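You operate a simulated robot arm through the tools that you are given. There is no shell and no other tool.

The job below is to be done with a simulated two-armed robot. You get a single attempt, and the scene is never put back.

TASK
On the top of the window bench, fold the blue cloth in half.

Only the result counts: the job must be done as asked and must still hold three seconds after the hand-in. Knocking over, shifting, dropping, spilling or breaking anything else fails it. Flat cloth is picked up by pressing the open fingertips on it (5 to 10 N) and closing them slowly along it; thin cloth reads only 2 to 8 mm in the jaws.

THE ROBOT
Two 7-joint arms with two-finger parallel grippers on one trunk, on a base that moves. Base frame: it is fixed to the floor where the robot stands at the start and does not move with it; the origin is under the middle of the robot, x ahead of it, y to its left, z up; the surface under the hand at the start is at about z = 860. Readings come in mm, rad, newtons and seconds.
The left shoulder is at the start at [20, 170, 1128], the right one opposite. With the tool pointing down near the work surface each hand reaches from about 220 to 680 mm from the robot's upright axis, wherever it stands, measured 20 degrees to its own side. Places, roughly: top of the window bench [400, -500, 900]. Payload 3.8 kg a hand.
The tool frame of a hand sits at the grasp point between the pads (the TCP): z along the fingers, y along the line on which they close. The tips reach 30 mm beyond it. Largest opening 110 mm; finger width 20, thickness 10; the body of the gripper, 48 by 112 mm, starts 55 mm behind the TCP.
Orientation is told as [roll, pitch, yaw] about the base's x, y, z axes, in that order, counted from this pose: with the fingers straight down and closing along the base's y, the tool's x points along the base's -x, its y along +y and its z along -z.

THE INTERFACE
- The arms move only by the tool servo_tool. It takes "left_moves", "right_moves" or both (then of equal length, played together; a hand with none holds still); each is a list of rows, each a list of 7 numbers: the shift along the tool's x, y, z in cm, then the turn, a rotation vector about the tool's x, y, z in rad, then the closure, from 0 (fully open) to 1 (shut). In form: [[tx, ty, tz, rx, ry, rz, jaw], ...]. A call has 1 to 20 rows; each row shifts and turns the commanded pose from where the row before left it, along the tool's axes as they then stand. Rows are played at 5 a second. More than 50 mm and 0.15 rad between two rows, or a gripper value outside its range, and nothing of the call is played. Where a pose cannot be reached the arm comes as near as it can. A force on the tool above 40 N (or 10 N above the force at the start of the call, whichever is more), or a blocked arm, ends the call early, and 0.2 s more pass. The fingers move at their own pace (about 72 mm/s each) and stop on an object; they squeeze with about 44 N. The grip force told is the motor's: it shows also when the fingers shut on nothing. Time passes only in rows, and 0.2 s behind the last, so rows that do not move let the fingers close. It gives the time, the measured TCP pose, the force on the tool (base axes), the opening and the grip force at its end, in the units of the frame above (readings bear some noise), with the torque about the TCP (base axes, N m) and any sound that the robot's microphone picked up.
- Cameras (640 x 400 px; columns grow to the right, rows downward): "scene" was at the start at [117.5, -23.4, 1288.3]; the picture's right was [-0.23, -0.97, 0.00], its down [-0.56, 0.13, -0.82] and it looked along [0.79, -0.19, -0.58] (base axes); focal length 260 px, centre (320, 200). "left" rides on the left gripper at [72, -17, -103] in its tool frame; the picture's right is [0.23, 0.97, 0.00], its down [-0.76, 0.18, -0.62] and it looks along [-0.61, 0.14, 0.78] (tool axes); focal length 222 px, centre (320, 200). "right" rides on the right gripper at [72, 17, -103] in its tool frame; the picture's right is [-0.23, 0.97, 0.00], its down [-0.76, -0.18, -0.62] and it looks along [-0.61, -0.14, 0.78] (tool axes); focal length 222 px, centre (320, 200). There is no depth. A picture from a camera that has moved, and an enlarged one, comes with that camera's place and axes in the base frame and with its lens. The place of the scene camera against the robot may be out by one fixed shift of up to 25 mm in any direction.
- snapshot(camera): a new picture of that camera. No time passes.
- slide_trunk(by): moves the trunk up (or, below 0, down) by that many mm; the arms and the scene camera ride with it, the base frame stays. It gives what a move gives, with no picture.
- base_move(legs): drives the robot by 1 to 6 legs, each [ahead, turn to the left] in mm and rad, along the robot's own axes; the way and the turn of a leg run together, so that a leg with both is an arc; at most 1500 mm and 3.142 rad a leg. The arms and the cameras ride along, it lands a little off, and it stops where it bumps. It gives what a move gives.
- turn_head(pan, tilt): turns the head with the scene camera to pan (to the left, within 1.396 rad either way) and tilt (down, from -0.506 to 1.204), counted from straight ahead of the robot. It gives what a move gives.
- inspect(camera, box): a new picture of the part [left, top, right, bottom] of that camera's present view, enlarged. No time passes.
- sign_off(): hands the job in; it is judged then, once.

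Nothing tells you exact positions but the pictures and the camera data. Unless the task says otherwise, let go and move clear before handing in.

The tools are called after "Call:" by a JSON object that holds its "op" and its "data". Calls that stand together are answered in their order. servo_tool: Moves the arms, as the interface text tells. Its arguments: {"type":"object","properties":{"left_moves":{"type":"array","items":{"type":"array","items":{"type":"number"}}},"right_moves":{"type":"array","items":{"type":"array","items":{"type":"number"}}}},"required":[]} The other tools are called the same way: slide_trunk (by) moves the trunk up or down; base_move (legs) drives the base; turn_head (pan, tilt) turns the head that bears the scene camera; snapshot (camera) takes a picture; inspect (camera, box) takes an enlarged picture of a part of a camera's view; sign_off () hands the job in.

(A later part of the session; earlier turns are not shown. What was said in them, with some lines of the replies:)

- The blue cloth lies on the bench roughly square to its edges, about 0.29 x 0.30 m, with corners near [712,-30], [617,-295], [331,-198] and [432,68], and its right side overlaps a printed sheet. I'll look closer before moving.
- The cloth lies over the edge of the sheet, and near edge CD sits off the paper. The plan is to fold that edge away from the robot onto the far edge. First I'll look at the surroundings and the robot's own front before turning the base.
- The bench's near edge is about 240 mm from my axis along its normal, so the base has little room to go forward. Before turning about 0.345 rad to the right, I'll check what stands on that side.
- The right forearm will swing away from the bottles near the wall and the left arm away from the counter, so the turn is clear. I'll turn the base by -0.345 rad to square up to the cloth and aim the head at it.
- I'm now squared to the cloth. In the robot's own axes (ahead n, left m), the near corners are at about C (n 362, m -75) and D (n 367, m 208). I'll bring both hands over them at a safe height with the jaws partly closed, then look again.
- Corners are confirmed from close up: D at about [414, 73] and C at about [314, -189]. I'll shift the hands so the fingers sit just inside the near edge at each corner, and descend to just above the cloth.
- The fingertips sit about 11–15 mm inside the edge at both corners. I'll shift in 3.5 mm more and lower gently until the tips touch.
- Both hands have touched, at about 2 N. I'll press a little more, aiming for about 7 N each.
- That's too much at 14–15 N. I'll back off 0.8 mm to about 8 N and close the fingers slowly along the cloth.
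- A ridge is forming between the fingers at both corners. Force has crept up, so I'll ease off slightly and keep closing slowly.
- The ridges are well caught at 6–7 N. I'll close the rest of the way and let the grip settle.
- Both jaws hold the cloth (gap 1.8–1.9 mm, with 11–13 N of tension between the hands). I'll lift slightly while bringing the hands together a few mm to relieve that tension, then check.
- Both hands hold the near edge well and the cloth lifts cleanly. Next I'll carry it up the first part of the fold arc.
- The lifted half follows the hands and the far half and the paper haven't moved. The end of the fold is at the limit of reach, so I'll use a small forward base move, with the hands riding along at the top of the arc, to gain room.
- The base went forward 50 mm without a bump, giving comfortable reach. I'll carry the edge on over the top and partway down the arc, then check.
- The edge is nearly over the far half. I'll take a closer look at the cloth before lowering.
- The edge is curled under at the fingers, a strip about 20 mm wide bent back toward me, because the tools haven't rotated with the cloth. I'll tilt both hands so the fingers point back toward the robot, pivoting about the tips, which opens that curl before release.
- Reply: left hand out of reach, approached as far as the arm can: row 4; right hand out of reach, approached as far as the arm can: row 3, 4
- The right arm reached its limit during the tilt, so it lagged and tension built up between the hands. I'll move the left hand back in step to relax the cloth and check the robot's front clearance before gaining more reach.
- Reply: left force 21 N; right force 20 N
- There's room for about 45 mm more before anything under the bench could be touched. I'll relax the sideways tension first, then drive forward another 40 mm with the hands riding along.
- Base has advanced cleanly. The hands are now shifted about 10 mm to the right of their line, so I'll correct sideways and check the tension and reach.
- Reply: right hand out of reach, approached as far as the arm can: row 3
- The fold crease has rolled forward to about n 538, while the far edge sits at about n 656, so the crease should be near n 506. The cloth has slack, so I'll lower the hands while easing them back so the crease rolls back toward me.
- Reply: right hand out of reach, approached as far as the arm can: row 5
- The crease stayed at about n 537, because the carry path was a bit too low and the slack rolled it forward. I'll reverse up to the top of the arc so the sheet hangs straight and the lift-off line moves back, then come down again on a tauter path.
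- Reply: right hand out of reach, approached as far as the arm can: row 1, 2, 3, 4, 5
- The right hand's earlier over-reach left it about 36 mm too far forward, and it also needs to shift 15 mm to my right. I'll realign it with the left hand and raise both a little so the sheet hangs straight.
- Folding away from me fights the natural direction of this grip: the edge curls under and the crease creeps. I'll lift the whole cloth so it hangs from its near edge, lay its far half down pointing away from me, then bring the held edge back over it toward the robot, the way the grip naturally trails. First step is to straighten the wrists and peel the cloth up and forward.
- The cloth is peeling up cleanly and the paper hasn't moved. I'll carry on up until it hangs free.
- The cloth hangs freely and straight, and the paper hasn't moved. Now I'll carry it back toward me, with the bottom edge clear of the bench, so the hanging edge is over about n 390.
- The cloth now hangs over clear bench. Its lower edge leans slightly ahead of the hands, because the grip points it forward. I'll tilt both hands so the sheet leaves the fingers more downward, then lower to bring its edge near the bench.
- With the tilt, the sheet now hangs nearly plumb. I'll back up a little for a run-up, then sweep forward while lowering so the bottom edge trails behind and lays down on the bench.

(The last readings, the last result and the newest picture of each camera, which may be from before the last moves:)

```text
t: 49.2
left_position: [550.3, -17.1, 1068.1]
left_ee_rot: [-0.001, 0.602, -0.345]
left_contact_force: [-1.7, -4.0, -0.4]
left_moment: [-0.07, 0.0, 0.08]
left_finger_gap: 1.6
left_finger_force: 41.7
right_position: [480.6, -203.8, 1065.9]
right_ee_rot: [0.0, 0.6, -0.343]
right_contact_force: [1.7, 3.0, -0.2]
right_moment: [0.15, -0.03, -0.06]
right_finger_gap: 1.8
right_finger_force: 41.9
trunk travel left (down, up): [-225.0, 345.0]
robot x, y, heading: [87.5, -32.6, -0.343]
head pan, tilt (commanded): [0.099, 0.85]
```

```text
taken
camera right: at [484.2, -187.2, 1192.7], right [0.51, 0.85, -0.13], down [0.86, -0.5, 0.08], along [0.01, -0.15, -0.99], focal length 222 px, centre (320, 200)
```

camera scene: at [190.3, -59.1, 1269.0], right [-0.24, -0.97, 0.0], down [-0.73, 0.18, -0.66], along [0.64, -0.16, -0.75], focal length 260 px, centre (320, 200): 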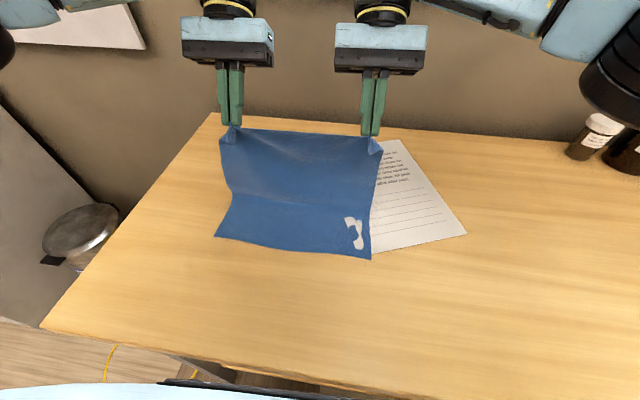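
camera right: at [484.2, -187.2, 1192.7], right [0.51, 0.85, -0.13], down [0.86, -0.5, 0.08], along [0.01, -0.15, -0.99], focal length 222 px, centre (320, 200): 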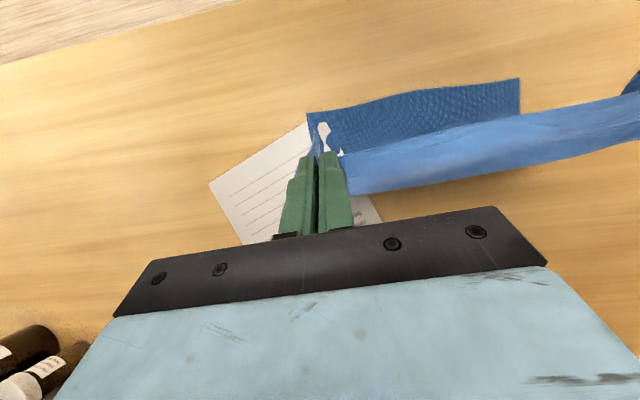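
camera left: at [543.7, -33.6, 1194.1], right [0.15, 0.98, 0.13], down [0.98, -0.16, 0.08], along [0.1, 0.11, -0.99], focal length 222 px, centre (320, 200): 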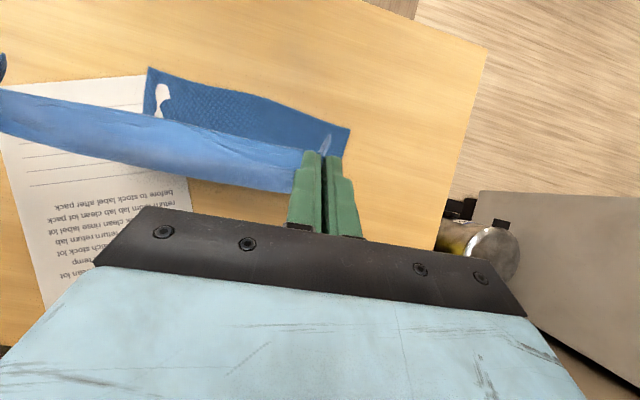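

That worked well: the lower part is lying flat with its edge toward me, A at about n 430 and B at about n 410 (slightly skewed). I'll keep laying until half the cloth is down, advancing the left hand a little more to match the skew.

Call:
{"op": "servo_tool", "data": {"left_moves": [[-1.36, 0, 0.255, 0, 0, 0, 1.0], [-1.36, 0, 0.255, 0, 0, 0, 1.0], [-1.36, 0, 0.255, 0, 0, 0, 1.0], [-1.36, 0, 0.255, 0, 0, 0, 1.0], [-1.36, 0, 0.255, 0, 0, 0, 1.0], [-1.36, 0, 0.255, 0, 0, 0, 1.0], [0, 0, 0, 0, 0, 0, 1.0]], "right_moves": [[-1.13, 0, 0.413, 0, 0, 0, 1.0], [-1.13, 0, 0.413, 0, 0, 0, 1.0], [-1.13, 0, 0.413, 0, 0, 0, 1.0], [-1.13, 0, 0.413, 0, 0, 0, 1.0], [-1.13, 0, 0.413, 0, 0, 0, 1.0], [-1.13, 0, 0.413, 0, 0, 0, 1.0], [0, 0, 0, 0, 0, 0, 1.0]]}}

Call:
{"op": "inspect", "data": {"camera": "scene", "box": [160, 90, 480, 290]}}

Call:
{"op": "snapshot", "data": {"camera": "left"}}

Call:
{"op": "snapshot", "data": {"camera": "right"}}

```text
t: 50.8
left_position: [605.7, -36.0, 1009.0]
left_ee_rot: [0.0, 0.601, -0.345]
left_contact_force: [-2.5, -4.7, -1.1]
left_moment: [-0.13, 0.03, 0.11]
left_finger_gap: 1.6
left_finger_force: 41.8
right_position: [520.1, -219.7, 1008.4]
right_ee_rot: [0.001, 0.599, -0.344]
right_contact_force: [1.6, 4.0, 1.2]
right_moment: [0.15, -0.06, -0.07]
right_finger_gap: 2.0
right_finger_force: 41.5
trunk travel left (down, up): [-225.0, 345.0]
robot x, y, heading: [85.6, -32.6, -0.345]
head pan, tilt (commanded): [0.099, 0.85]
```

```text
2.00 times, centred on (320, 190) of scene
camera zoom: at [190.3, -59.1, 1268.9], right [-0.24, -0.97, 0.0], down [-0.73, 0.18, -0.66], along [0.64, -0.16, -0.75], focal length 520 px, centre (320, 220)
```

zoom: 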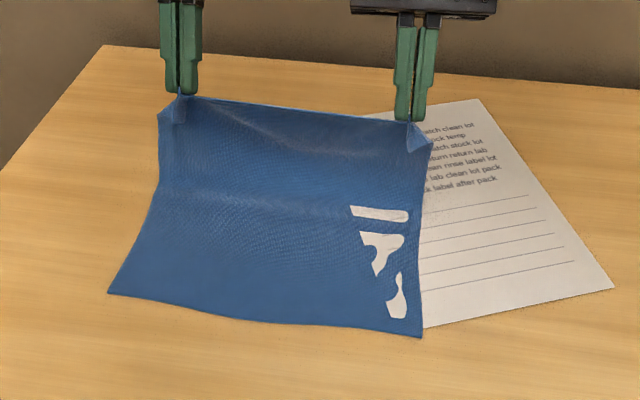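

```text
taken
camera left: at [598.5, -53.3, 1135.0], right [0.15, 0.98, 0.13], down [0.98, -0.16, 0.08], along [0.1, 0.11, -0.99], focal length 222 px, centre (320, 200)
```

left: 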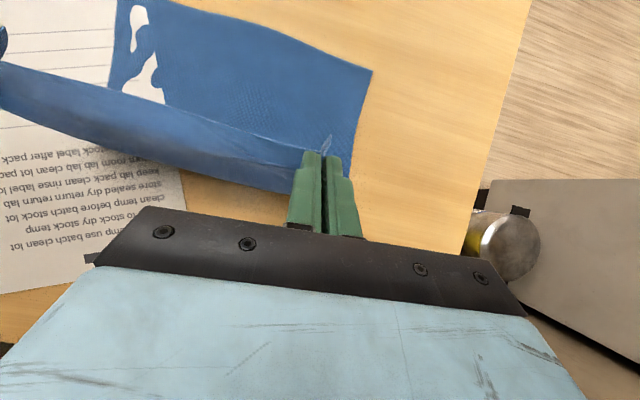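

```text
taken
camera right: at [524.2, -202.7, 1134.3], right [0.51, 0.85, -0.13], down [0.86, -0.5, 0.08], along [0.01, -0.15, -0.99], focal length 222 px, centre (320, 200)
```

right: 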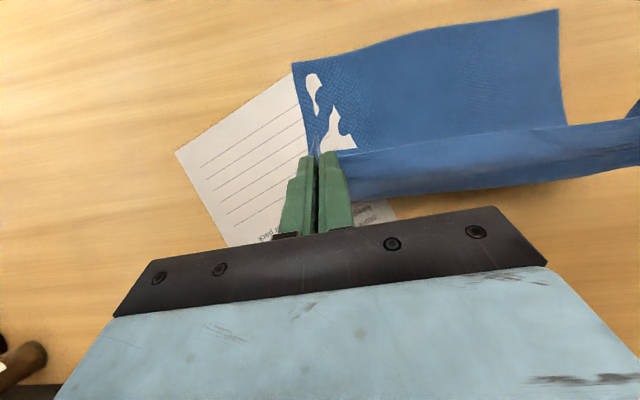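

Half the cloth is laid neatly with its edge in place. Now I'll bring the held edge back over toward me on a near-taut arc, levelling the wrists as it comes down, and pause partway to check.

Call:
{"op": "servo_tool", "data": {"left_moves": [[1.415, 0, 0.53, 0, -0.05, 0, 1.0], [1.415, 0, 0.53, 0, -0.05, 0, 1.0], [1.245, 0, 1.28, 0, -0.05, 0, 1.0], [1.245, 0, 1.28, 0, -0.05, 0, 1.0], [1.035, 0, 1.43, 0, -0.05, 0, 1.0], [1.035, 0, 1.43, 0, -0.05, 0, 1.0], [0.795, 0, 1.565, 0, -0.05, 0, 1.0], [0.795, 0, 1.565, 0, -0.05, 0, 1.0], [0, 0, 0, 0, 0, 0, 1.0]], "right_moves": [[1.47, 0, 0.525, 0, -0.05, 0, 1.0], [1.47, 0, 0.525, 0, -0.05, 0, 1.0], [1.245, 0, 1.28, 0, -0.05, 0, 1.0], [1.245, 0, 1.28, 0, -0.05, 0, 1.0], [1.035, 0, 1.43, 0, -0.05, 0, 1.0], [1.035, 0, 1.43, 0, -0.05, 0, 1.0], [0.795, 0, 1.565, 0, -0.05, 0, 1.0], [0.795, 0, 1.565, 0, -0.05, 0, 1.0], [0, 0, 0, 0, 0, 0, 1.0]]}}

Call:
{"op": "inspect", "data": {"camera": "scene", "box": [160, 90, 480, 290]}}

Call:
{"op": "snapshot", "data": {"camera": "left"}}

Call:
{"op": "snapshot", "data": {"camera": "right"}}

```text
t: 52.8
left_position: [494.6, 3.4, 959.1]
left_ee_rot: [0.0, 0.201, -0.342]
left_contact_force: [-2.0, -4.4, -0.3]
left_moment: [-0.12, 0.07, 0.01]
left_finger_gap: 1.8
left_finger_force: 42.1
right_position: [409.4, -180.4, 960.1]
right_ee_rot: [-0.001, 0.201, -0.348]
right_contact_force: [1.5, 5.3, -1.4]
right_moment: [0.13, -0.08, 0.02]
right_finger_gap: 1.7
right_finger_force: 41.9
trunk travel left (down, up): [-225.0, 345.0]
robot x, y, heading: [81.8, -27.1, -0.342]
head pan, tilt (commanded): [0.099, 0.85]
```

```text
2.00 times, centred on (320, 190) of scene
camera zoom: at [190.6, -59.3, 1268.9], right [-0.24, -0.97, 0.0], down [-0.73, 0.18, -0.66], along [0.64, -0.16, -0.75], focal length 520 px, centre (320, 220)
```

zoom: 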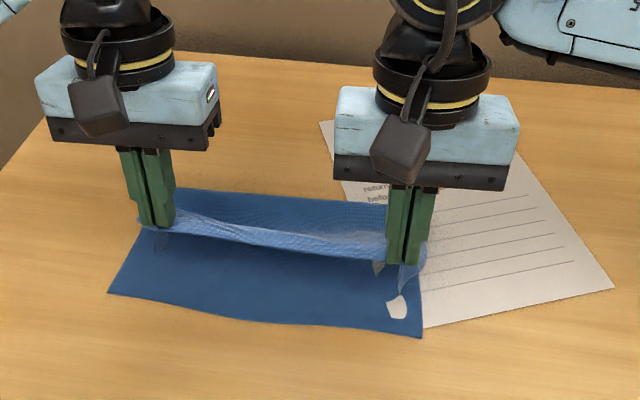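

```text
taken
camera left: at [441.6, 2.6, 1074.9], right [0.12, 0.99, 0.05], down [0.88, -0.12, 0.46], along [0.46, -0.01, -0.89], focal length 222 px, centre (320, 200)
```

left: 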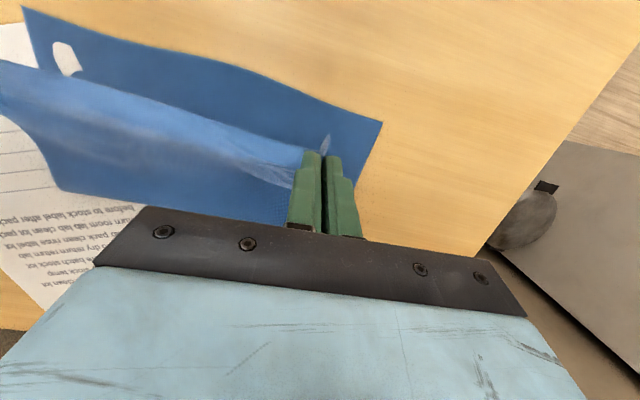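

```text
taken
camera right: at [367.2, -146.2, 1074.6], right [0.54, 0.84, -0.04], down [0.76, -0.46, 0.46], along [0.37, -0.28, -0.89], focal length 222 px, centre (320, 200)
```

right: 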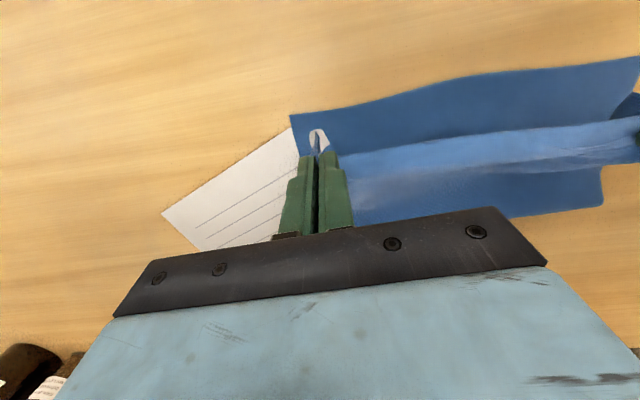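

The fold is coming back nicely and the bottom edge hasn't moved. I'll continue down, shifting both hands about 14 mm to my left so the held edge lines up over the bottom edge.

Call:
{"op": "servo_tool", "data": {"left_moves": [[0.53, 0.35, 1.445, 0, -0.05, 0, 1.0], [0.53, 0.35, 1.445, 0, -0.05, 0, 1.0], [0.45, 0.35, 1.02, 0, -0.05, 0, 1.0], [0.45, 0.35, 1.02, 0, -0.05, 0, 1.0], [0, 0, 0, 0, 0, 0, 1.0]], "right_moves": [[0.395, 0.35, 1.475, 0, -0.05, 0, 1.0], [0.395, 0.35, 1.475, 0, -0.05, 0, 1.0], [0.4, 0.35, 1.02, 0, -0.05, 0, 1.0], [0.4, 0.35, 1.02, 0, -0.05, 0, 1.0], [0, 0, 0, 0, 0, 0, 1.0]]}}

Call:
{"op": "inspect", "data": {"camera": "scene", "box": [160, 90, 480, 290]}}

Call:
{"op": "snapshot", "data": {"camera": "left"}}

Call:
{"op": "snapshot", "data": {"camera": "right"}}

```text
t: 54.0
left_position: [474.9, 24.6, 912.1]
left_ee_rot: [0.001, 0.0, -0.342]
left_contact_force: [-0.7, -4.3, 0.4]
left_moment: [-0.11, 0.05, 0.0]
left_finger_gap: 1.7
left_finger_force: 41.8
right_position: [392.8, -158.3, 910.3]
right_ee_rot: [0.0, 0.0, -0.344]
right_contact_force: [1.2, 4.1, 0.3]
right_moment: [0.11, -0.04, 0.02]
right_finger_gap: 2.0
right_finger_force: 41.5
trunk travel left (down, up): [-225.0, 345.0]
robot x, y, heading: [83.5, -32.2, -0.343]
head pan, tilt (commanded): [0.099, 0.85]
```

```text
2.00 times, centred on (320, 190) of scene
camera zoom: at [190.5, -59.3, 1268.9], right [-0.24, -0.97, 0.0], down [-0.73, 0.18, -0.66], along [0.64, -0.16, -0.75], focal length 520 px, centre (320, 220)
```

zoom: 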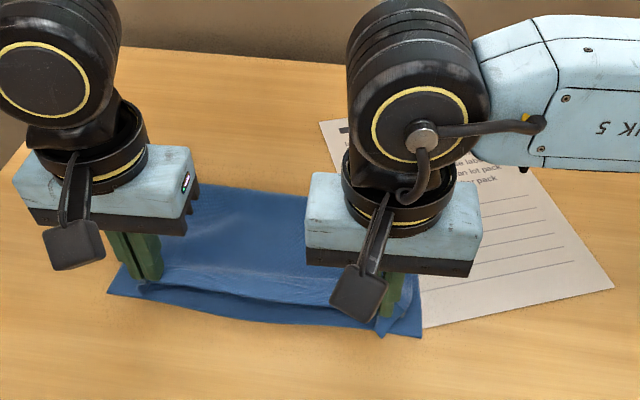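

```text
taken
camera left: at [401.6, 32.4, 1016.0], right [0.11, 0.99, 0.0], down [0.78, -0.09, 0.62], along [0.62, -0.07, -0.78], focal length 222 px, centre (320, 200)
```

left: 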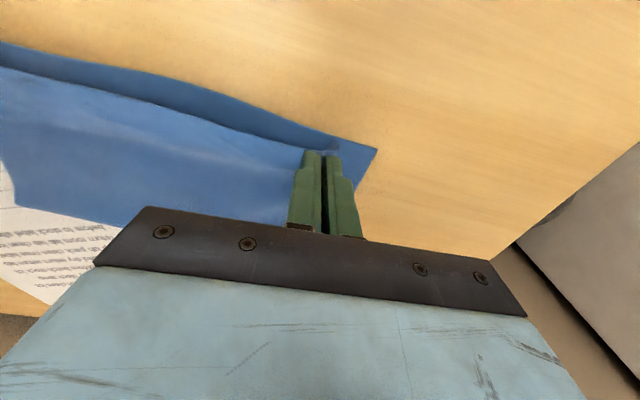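

```text
taken
camera right: at [330.4, -117.4, 1014.8], right [0.54, 0.84, 0.0], down [0.66, -0.42, 0.62], along [0.52, -0.34, -0.78], focal length 222 px, centre (320, 200)
```

right: 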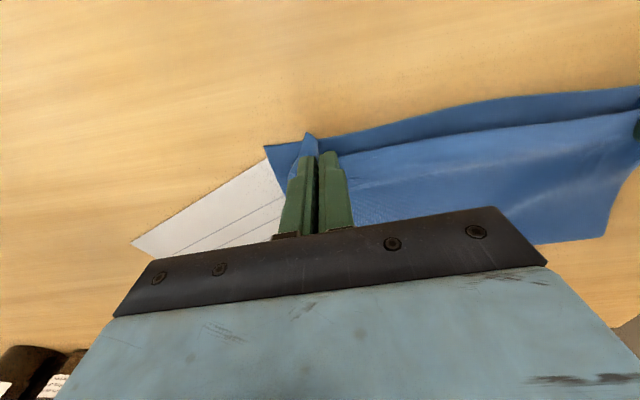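

The edges are nearly aligned. I'll zoom in at each corner before the last few millimetres.

Call:
{"op": "inspect", "data": {"camera": "left", "box": [200, 80, 440, 230]}}

Call:
{"op": "inspect", "data": {"camera": "right", "box": [200, 80, 440, 230]}}

Call:
{"op": "inspect", "data": {"camera": "scene", "box": [200, 200, 400, 270]}}

```text
2.67 times, centred on (320, 155) of left
camera zoom: at [401.6, 32.4, 1016.0], right [0.11, 0.99, 0.0], down [0.78, -0.09, 0.62], along [0.62, -0.07, -0.78], focal length 592 px, centre (320, 320)
```

zoom: 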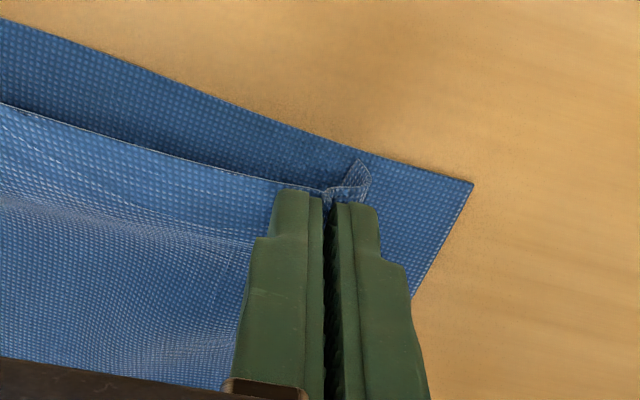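

```text
2.67 times, centred on (320, 155) of right
camera zoom: at [330.4, -117.4, 1014.8], right [0.54, 0.84, 0.0], down [0.66, -0.42, 0.62], along [0.52, -0.34, -0.78], focal length 592 px, centre (320, 320)
```

zoom: 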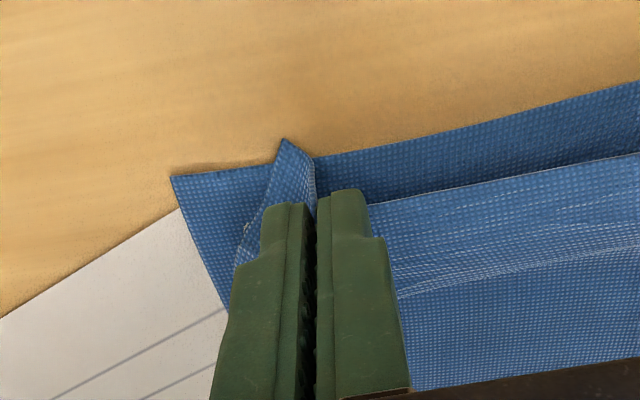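

```text
3.20 times, centred on (300, 235) of scene
camera zoom: at [190.5, -59.3, 1268.9], right [-0.24, -0.97, 0.0], down [-0.73, 0.18, -0.66], along [0.64, -0.16, -0.75], focal length 833 px, centre (384, 88)
```

zoom: 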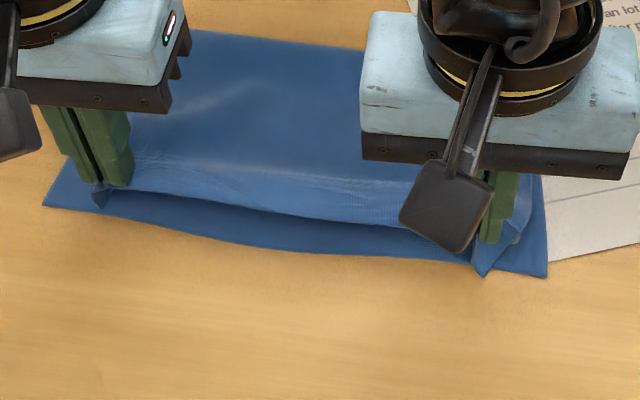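

Corners line up within a few mm. I'll make the final small descent and pull about 3 mm toward me.

Call:
{"op": "servo_tool", "data": {"left_moves": [[0.1, 0, 0.4, 0, 0, 0, 1.0], [0.1, 0, 0.4, 0, 0, 0, 1.0], [0.1, 0, 0.3, 0, 0, 0, 1.0], [0, 0, 0.2, 0, 0, 0, 1.0], [0, 0, 0, 0, 0, 0, 1.0]], "right_moves": [[0.1, 0, 0.4, 0, 0, 0, 1.0], [0.1, 0, 0.4, 0, 0, 0, 1.0], [0.1, 0, 0.3, 0, 0, 0, 1.0], [0, 0, 0.2, 0, 0, 0, 1.0], [0, 0, 0, 0, 0, 0, 1.0]]}}

Call:
{"op": "inspect", "data": {"camera": "left", "box": [160, 60, 480, 260]}}

Call:
{"op": "inspect", "data": {"camera": "right", "box": [160, 60, 480, 260]}}

```text
t: 55.2
left_position: [470.9, 25.9, 901.5]
left_ee_rot: [0.0, 0.002, -0.344]
left_contact_force: [-1.8, -3.9, 0.8]
left_moment: [-0.08, 0.04, -0.01]
left_finger_gap: 1.6
left_finger_force: 42.1
right_position: [389.5, -158.9, 898.8]
right_ee_rot: [0.0, 0.001, -0.345]
right_contact_force: [1.6, 4.2, 0.8]
right_moment: [0.15, -0.03, 0.04]
right_finger_gap: 1.9
right_finger_force: 42.6
trunk travel left (down, up): [-225.0, 345.0]
robot x, y, heading: [87.0, -30.2, -0.345]
head pan, tilt (commanded): [0.099, 0.85]
```

```text
2.00 times, centred on (320, 160) of left
camera zoom: at [398.4, 33.0, 1003.9], right [0.11, 0.99, 0.0], down [0.78, -0.09, 0.62], along [0.62, -0.07, -0.78], focal length 444 px, centre (320, 280)
```

zoom: 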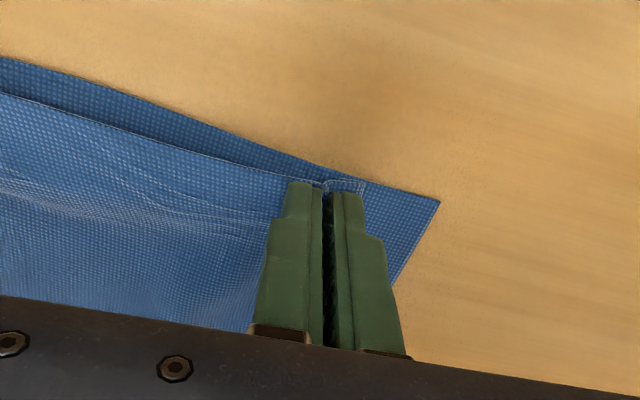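

```text
2.00 times, centred on (320, 160) of right
camera zoom: at [327.5, -116.4, 1002.3], right [0.54, 0.84, 0.0], down [0.66, -0.42, 0.62], along [0.52, -0.34, -0.78], focal length 444 px, centre (320, 280)
```

zoom: 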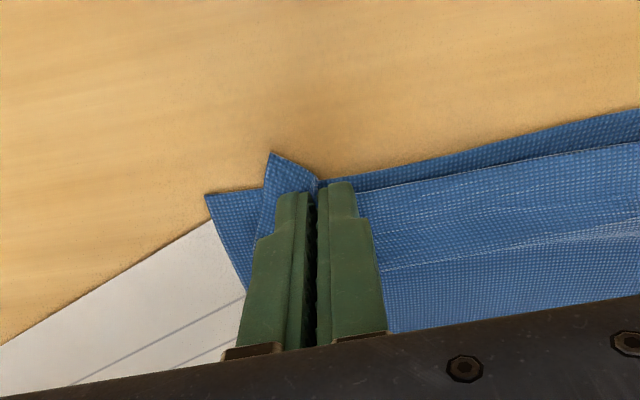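

Alignment is good. I'll lower 4 mm more and open the fingers slowly to let the edge lie down.

Call:
{"op": "servo_tool", "data": {"left_moves": [[0, 0, 0.2, 0, 0, 0, 1.0], [0, 0, 0.2, 0, 0, 0, 1.0], [0, 0, 0, 0, 0, 0, 0.96], [0, 0, 0, 0, 0, 0, 0.92], [0, 0, 0, 0, 0, 0, 0.88], [0, 0, 0, 0, 0, 0, 0.84], [0, 0, 0, 0, 0, 0, 0.8], [0, 0, 0, 0, 0, 0, 0.76], [0, 0, 0, 0, 0, 0, 0.72], [0, 0, 0, 0, 0, 0, 0.68], [0, 0, 0, 0, 0, 0, 0.64], [0, 0, 0, 0, 0, 0, 0.64]], "right_moves": [[0, 0, 0.2, 0, 0, 0, 1.0], [0, 0, 0.2, 0, 0, 0, 1.0], [0, 0, 0, 0, 0, 0, 0.96], [0, 0, 0, 0, 0, 0, 0.92], [0, 0, 0, 0, 0, 0, 0.88], [0, 0, 0, 0, 0, 0, 0.84], [0, 0, 0, 0, 0, 0, 0.8], [0, 0, 0, 0, 0, 0, 0.76], [0, 0, 0, 0, 0, 0, 0.72], [0, 0, 0, 0, 0, 0, 0.68], [0, 0, 0, 0, 0, 0, 0.64], [0, 0, 0, 0, 0, 0, 0.64]]}}

Call:
{"op": "inspect", "data": {"camera": "left", "box": [160, 60, 480, 260]}}

Call:
{"op": "inspect", "data": {"camera": "right", "box": [160, 60, 480, 260]}}

Call:
{"op": "inspect", "data": {"camera": "scene", "box": [160, 90, 480, 290]}}

```text
t: 57.8
left_position: [471.7, 25.9, 895.2]
left_ee_rot: [-0.001, 0.001, -0.346]
left_contact_force: [0.7, -1.1, -0.4]
left_moment: [0.01, -0.01, 0.01]
left_finger_gap: 39.6
left_finger_force: 0.0
right_position: [390.1, -157.9, 894.6]
right_ee_rot: [0.001, 0.003, -0.345]
right_contact_force: [-0.3, -0.2, 0.0]
right_moment: [-0.02, -0.01, -0.02]
right_finger_gap: 39.8
right_finger_force: 0.0
trunk travel left (down, up): [-225.0, 345.0]
robot x, y, heading: [83.2, -26.6, -0.344]
head pan, tilt (commanded): [0.099, 0.85]
```

```text
2.00 times, centred on (320, 160) of left
camera zoom: at [398.2, 33.1, 999.9], right [0.11, 0.99, 0.0], down [0.78, -0.09, 0.62], along [0.62, -0.07, -0.78], focal length 444 px, centre (320, 280)
```

zoom: 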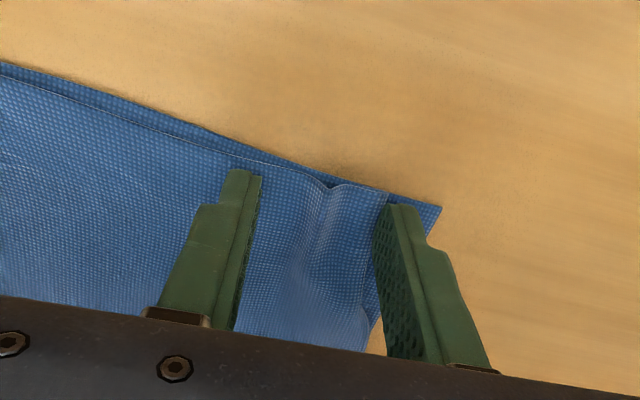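

```text
2.00 times, centred on (320, 160) of right
camera zoom: at [327.4, -116.4, 998.3], right [0.54, 0.84, 0.0], down [0.66, -0.42, 0.62], along [0.52, -0.34, -0.78], focal length 444 px, centre (320, 280)
```

zoom: 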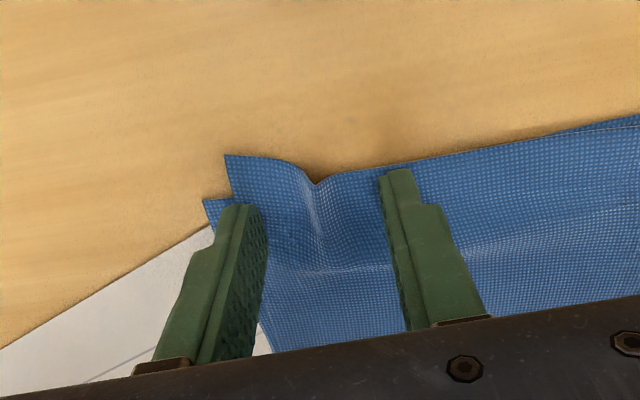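

```text
2.00 times, centred on (320, 190) of scene
camera zoom: at [190.5, -59.2, 1268.9], right [-0.24, -0.97, 0.0], down [-0.73, 0.18, -0.66], along [0.64, -0.16, -0.75], focal length 520 px, centre (320, 220)
```

zoom: 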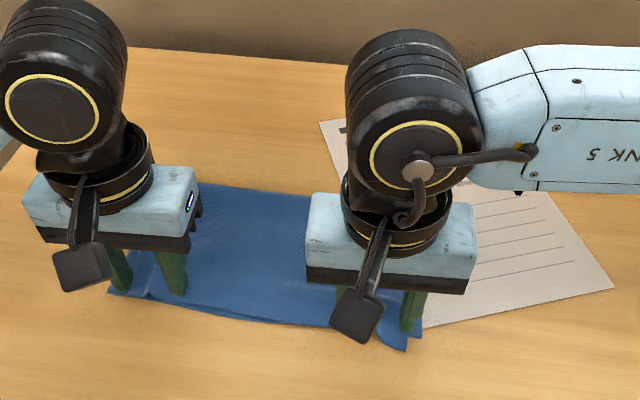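

Released, and the layers line up well. I'll lift both hands straight up and then back out of the way to inspect the result.

Call:
{"op": "servo_tool", "data": {"left_moves": [[0, 0, -0.5, 0, 0, 0, 0.64], [0, 0, -1.0, 0, 0, 0, 0.64], [0, 0, -1.5, 0, 0, 0, 0.64], [0, 0, -2.0, 0, 0, 0, 0.64], [0, 0, -2.5, 0, 0, 0, 0.64], [0, 0, -2.5, 0, 0, 0, 0.64], [0, 1.5, -2.5, 0, 0, 0, 0.64], [0, 2.0, -2.5, 0, 0, 0, 0.64], [0, 2.0, -1.5, 0, 0, 0, 0.64]], "right_moves": [[0, 0, -0.5, 0, 0, 0, 0.64], [0, 0, -1.0, 0, 0, 0, 0.64], [0, 0, -1.5, 0, 0, 0, 0.64], [0, 0, -2.0, 0, 0, 0, 0.64], [0, 0, -2.5, 0, 0, 0, 0.64], [0, 0, -2.5, 0, 0, 0, 0.64], [0, -2.5, -2.5, 0, 0, 0, 0.64], [0, -3.0, -2.5, 0, 0, 0, 0.64], [0, -3.0, -1.5, 0, 0, 0, 0.64]]}}

Call:
{"op": "snapshot", "data": {"camera": "scene"}}

Call:
{"op": "inspect", "data": {"camera": "scene", "box": [160, 130, 480, 290]}}

Call:
{"op": "snapshot", "data": {"camera": "left"}}

Call:
{"op": "snapshot", "data": {"camera": "right"}}

```text
t: 59.8
left_position: [489.6, 78.2, 1061.0]
left_ee_rot: [0.001, 0.001, -0.343]
left_contact_force: [-0.4, 0.5, -0.6]
left_moment: [-0.02, 0.02, -0.02]
left_finger_gap: 39.4
left_finger_force: 0.1
right_position: [359.6, -239.2, 1059.0]
right_ee_rot: [0.0, 0.001, -0.345]
right_contact_force: [-1.1, 0.6, 0.4]
right_moment: [-0.01, -0.02, -0.03]
right_finger_gap: 39.5
right_finger_force: 0.1
trunk travel left (down, up): [-225.0, 345.0]
robot x, y, heading: [84.0, -34.6, -0.34]
head pan, tilt (commanded): [0.099, 0.85]
```

```text
taken
camera scene: at [190.0, -59.4, 1269.0], right [-0.24, -0.97, 0.0], down [-0.73, 0.18, -0.66], along [0.64, -0.16, -0.75], focal length 260 px, centre (320, 200)
```

scene: 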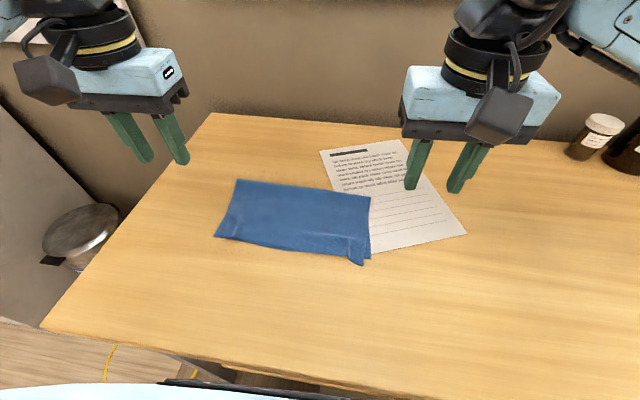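

```text
2.00 times, centred on (320, 210) of scene
camera zoom: at [190.0, -59.4, 1269.0], right [-0.24, -0.97, 0.0], down [-0.73, 0.18, -0.66], along [0.64, -0.16, -0.75], focal length 520 px, centre (320, 180)
```

zoom: 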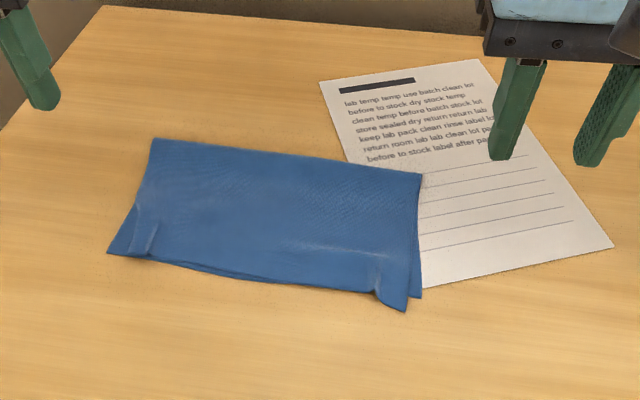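

```text
taken
camera left: at [416.1, 85.0, 1164.6], right [0.11, 0.99, 0.0], down [0.78, -0.09, 0.62], along [0.62, -0.07, -0.78], focal length 222 px, centre (320, 200)
```

left: 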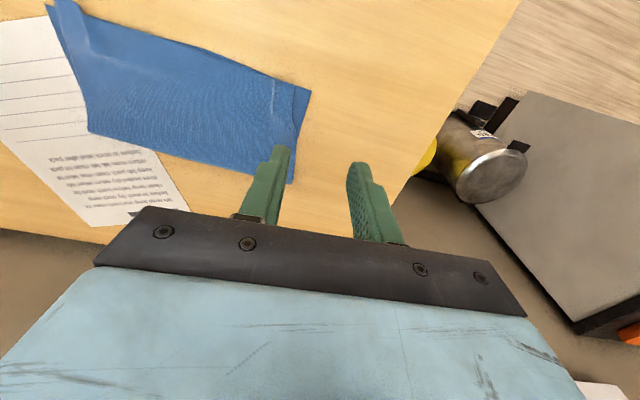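

```text
taken
camera right: at [297.1, -197.5, 1163.6], right [0.54, 0.84, 0.0], down [0.66, -0.42, 0.62], along [0.52, -0.34, -0.78], focal length 222 px, centre (320, 200)
```

right: 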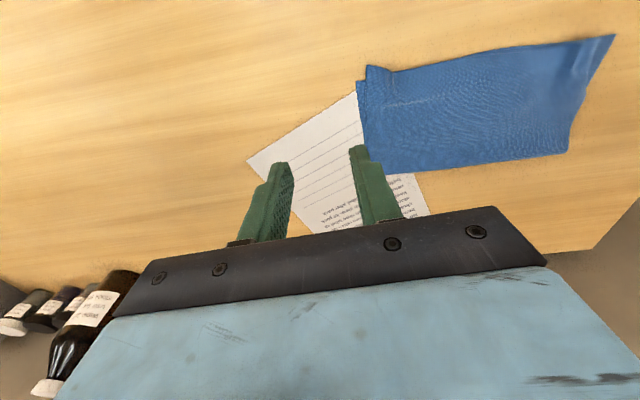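

The cloth is folded in half and lying flat. I'll zoom in on both corners to check how well the layers match.

Call:
{"op": "inspect", "data": {"camera": "left", "box": [220, 60, 340, 135]}}

Call:
{"op": "inspect", "data": {"camera": "right", "box": [330, 50, 450, 125]}}

Call:
{"op": "inspect", "data": {"camera": "scene", "box": [200, 170, 390, 275]}}

```text
5.33 times, centred on (280, 98) of left
camera zoom: at [416.1, 85.0, 1164.6], right [0.11, 0.99, 0.0], down [0.78, -0.09, 0.62], along [0.62, -0.07, -0.78], focal length 1185 px, centre (533, 747)
```

zoom: 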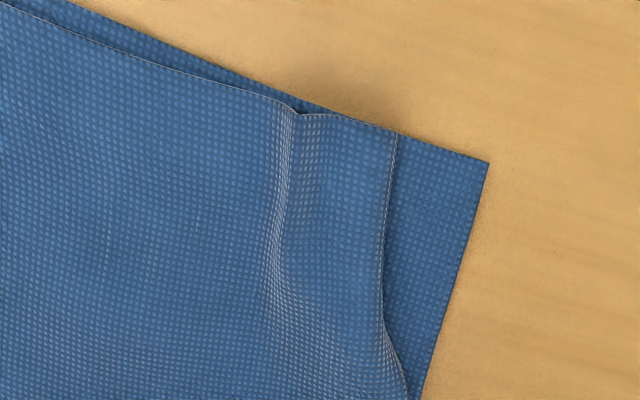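

```text
5.33 times, centred on (390, 88) of right
camera zoom: at [297.1, -197.5, 1163.6], right [0.54, 0.84, 0.0], down [0.66, -0.42, 0.62], along [0.52, -0.34, -0.78], focal length 1185 px, centre (-53, 800)
```

zoom: 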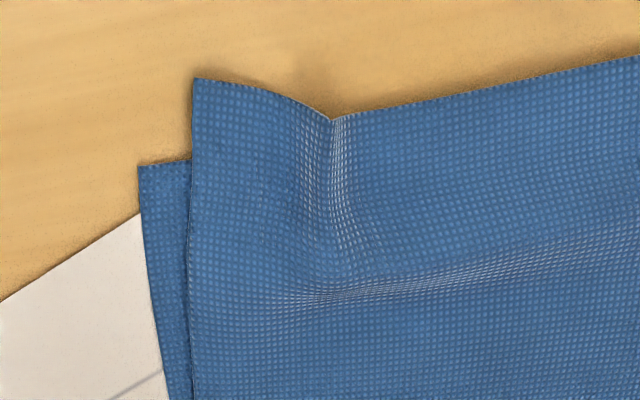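

```text
3.37 times, centred on (295, 222) of scene
camera zoom: at [190.0, -59.4, 1269.0], right [-0.24, -0.97, 0.0], down [-0.73, 0.18, -0.66], along [0.64, -0.16, -0.75], focal length 877 px, centre (404, 124)
```

zoom: 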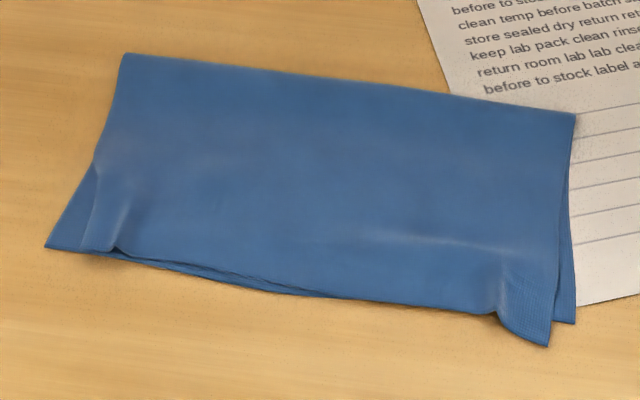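

The corner pairs match to about 21 mm on a 300 mm cloth, the crease is at the middle, and the paper is where it was. I'll move the hands further clear, wait a few seconds, and confirm nothing creeps open.

Call:
{"op": "servo_tool", "data": {"left_moves": [[1.0, 1.5, -1.5, 0, 0, 0, 0.64], [1.0, 1.5, -1.5, 0, 0, 0, 0.64], [0, 0, 0, 0, 0, 0, 0.64], [0, 0, 0, 0, 0, 0, 0.64], [0, 0, 0, 0, 0, 0, 0.64], [0, 0, 0, 0, 0, 0, 0.64], [0, 0, 0, 0, 0, 0, 0.64], [0, 0, 0, 0, 0, 0, 0.64], [0, 0, 0, 0, 0, 0, 0.64], [0, 0, 0, 0, 0, 0, 0.64], [0, 0, 0, 0, 0, 0, 0.64], [0, 0, 0, 0, 0, 0, 0.64]], "right_moves": [[1.0, -1.5, -1.5, 0, 0, 0, 0.64], [1.0, -1.5, -1.5, 0, 0, 0, 0.64], [0, 0, 0, 0, 0, 0, 0.64], [0, 0, 0, 0, 0, 0, 0.64], [0, 0, 0, 0, 0, 0, 0.64], [0, 0, 0, 0, 0, 0, 0.64], [0, 0, 0, 0, 0, 0, 0.64], [0, 0, 0, 0, 0, 0, 0.64], [0, 0, 0, 0, 0, 0, 0.64], [0, 0, 0, 0, 0, 0, 0.64], [0, 0, 0, 0, 0, 0, 0.64], [0, 0, 0, 0, 0, 0, 0.64]]}}

Call:
{"op": "snapshot", "data": {"camera": "scene"}}

Call:
{"op": "inspect", "data": {"camera": "scene", "box": [200, 170, 390, 275]}}

```text
t: 62.4
left_position: [481.9, 112.1, 1091.7]
left_ee_rot: [0.0, 0.003, -0.344]
left_contact_force: [-0.2, 0.0, -0.1]
left_moment: [0.0, -0.01, 0.03]
left_finger_gap: 39.6
left_finger_force: 0.1
right_position: [332.1, -259.0, 1090.5]
right_ee_rot: [0.0, 0.0, -0.345]
right_contact_force: [-0.4, 1.0, 1.0]
right_moment: [-0.01, 0.01, -0.01]
right_finger_gap: 39.4
right_finger_force: 0.2
trunk travel left (down, up): [-225.0, 345.0]
robot x, y, heading: [82.1, -29.9, -0.341]
head pan, tilt (commanded): [0.099, 0.85]
```

```text
taken
camera scene: at [190.5, -59.2, 1268.9], right [-0.24, -0.97, 0.0], down [-0.73, 0.18, -0.66], along [0.64, -0.16, -0.75], focal length 260 px, centre (320, 200)
```

scene: 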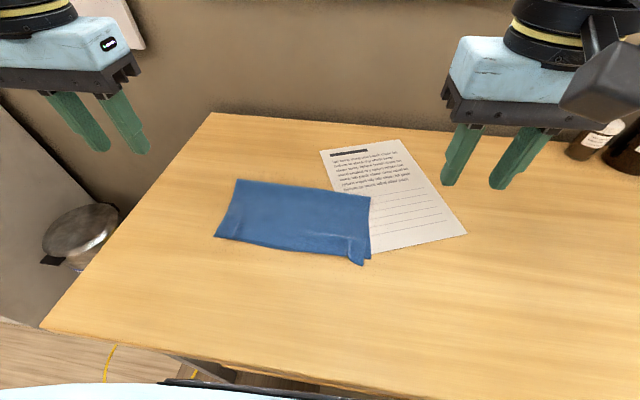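

```text
3.37 times, centred on (295, 222) of scene
camera zoom: at [190.5, -59.2, 1268.9], right [-0.24, -0.97, 0.0], down [-0.73, 0.18, -0.66], along [0.64, -0.16, -0.75], focal length 877 px, centre (404, 124)
```

zoom: 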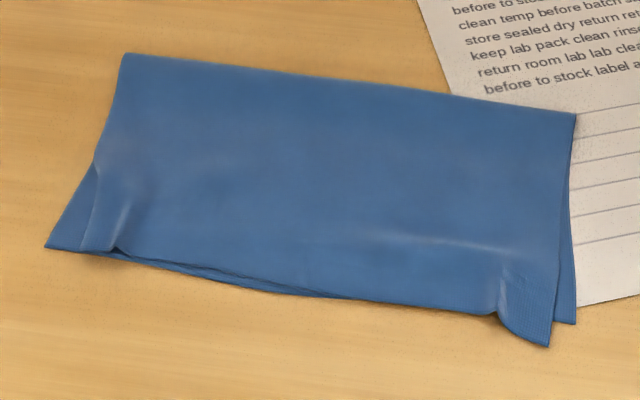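

The cloth is folded in half, lying flat on the bench. It hasn't moved over the last few seconds, the paper is undisturbed, and both hands are clear. I'm handing in.

Call:
{"op": "sign_off", "data": {}}

```text
The job is handed in.
```

The blue cloth is folded in half on the window bench, lying flat with the crease at about its middle. I handed the job in and haven't seen the verdict.

- **Fold accuracy:** The two layers match to about 21 mm at the corners, on a cloth roughly 300 mm across. A small ridge is left at each near corner where the fingers held it. Nothing had moved when I checked about 2.6 seconds later.
- **How it was done:** My first try, folding away from the robot, curled the edge under and pushed the crease off centre. I lifted the whole cloth and laid one half down again. Then I folded the other half back over it toward the robot.
- **Position:** The folded cloth sits nearer the robot than before, turned about 4 degrees, and still overlaps one edge of the printed sheet.
- **Surroundings:** The printed sheet looks unmoved in the pictures, and I saw nothing else knocked or shifted. Both hands are open and clear of the cloth.
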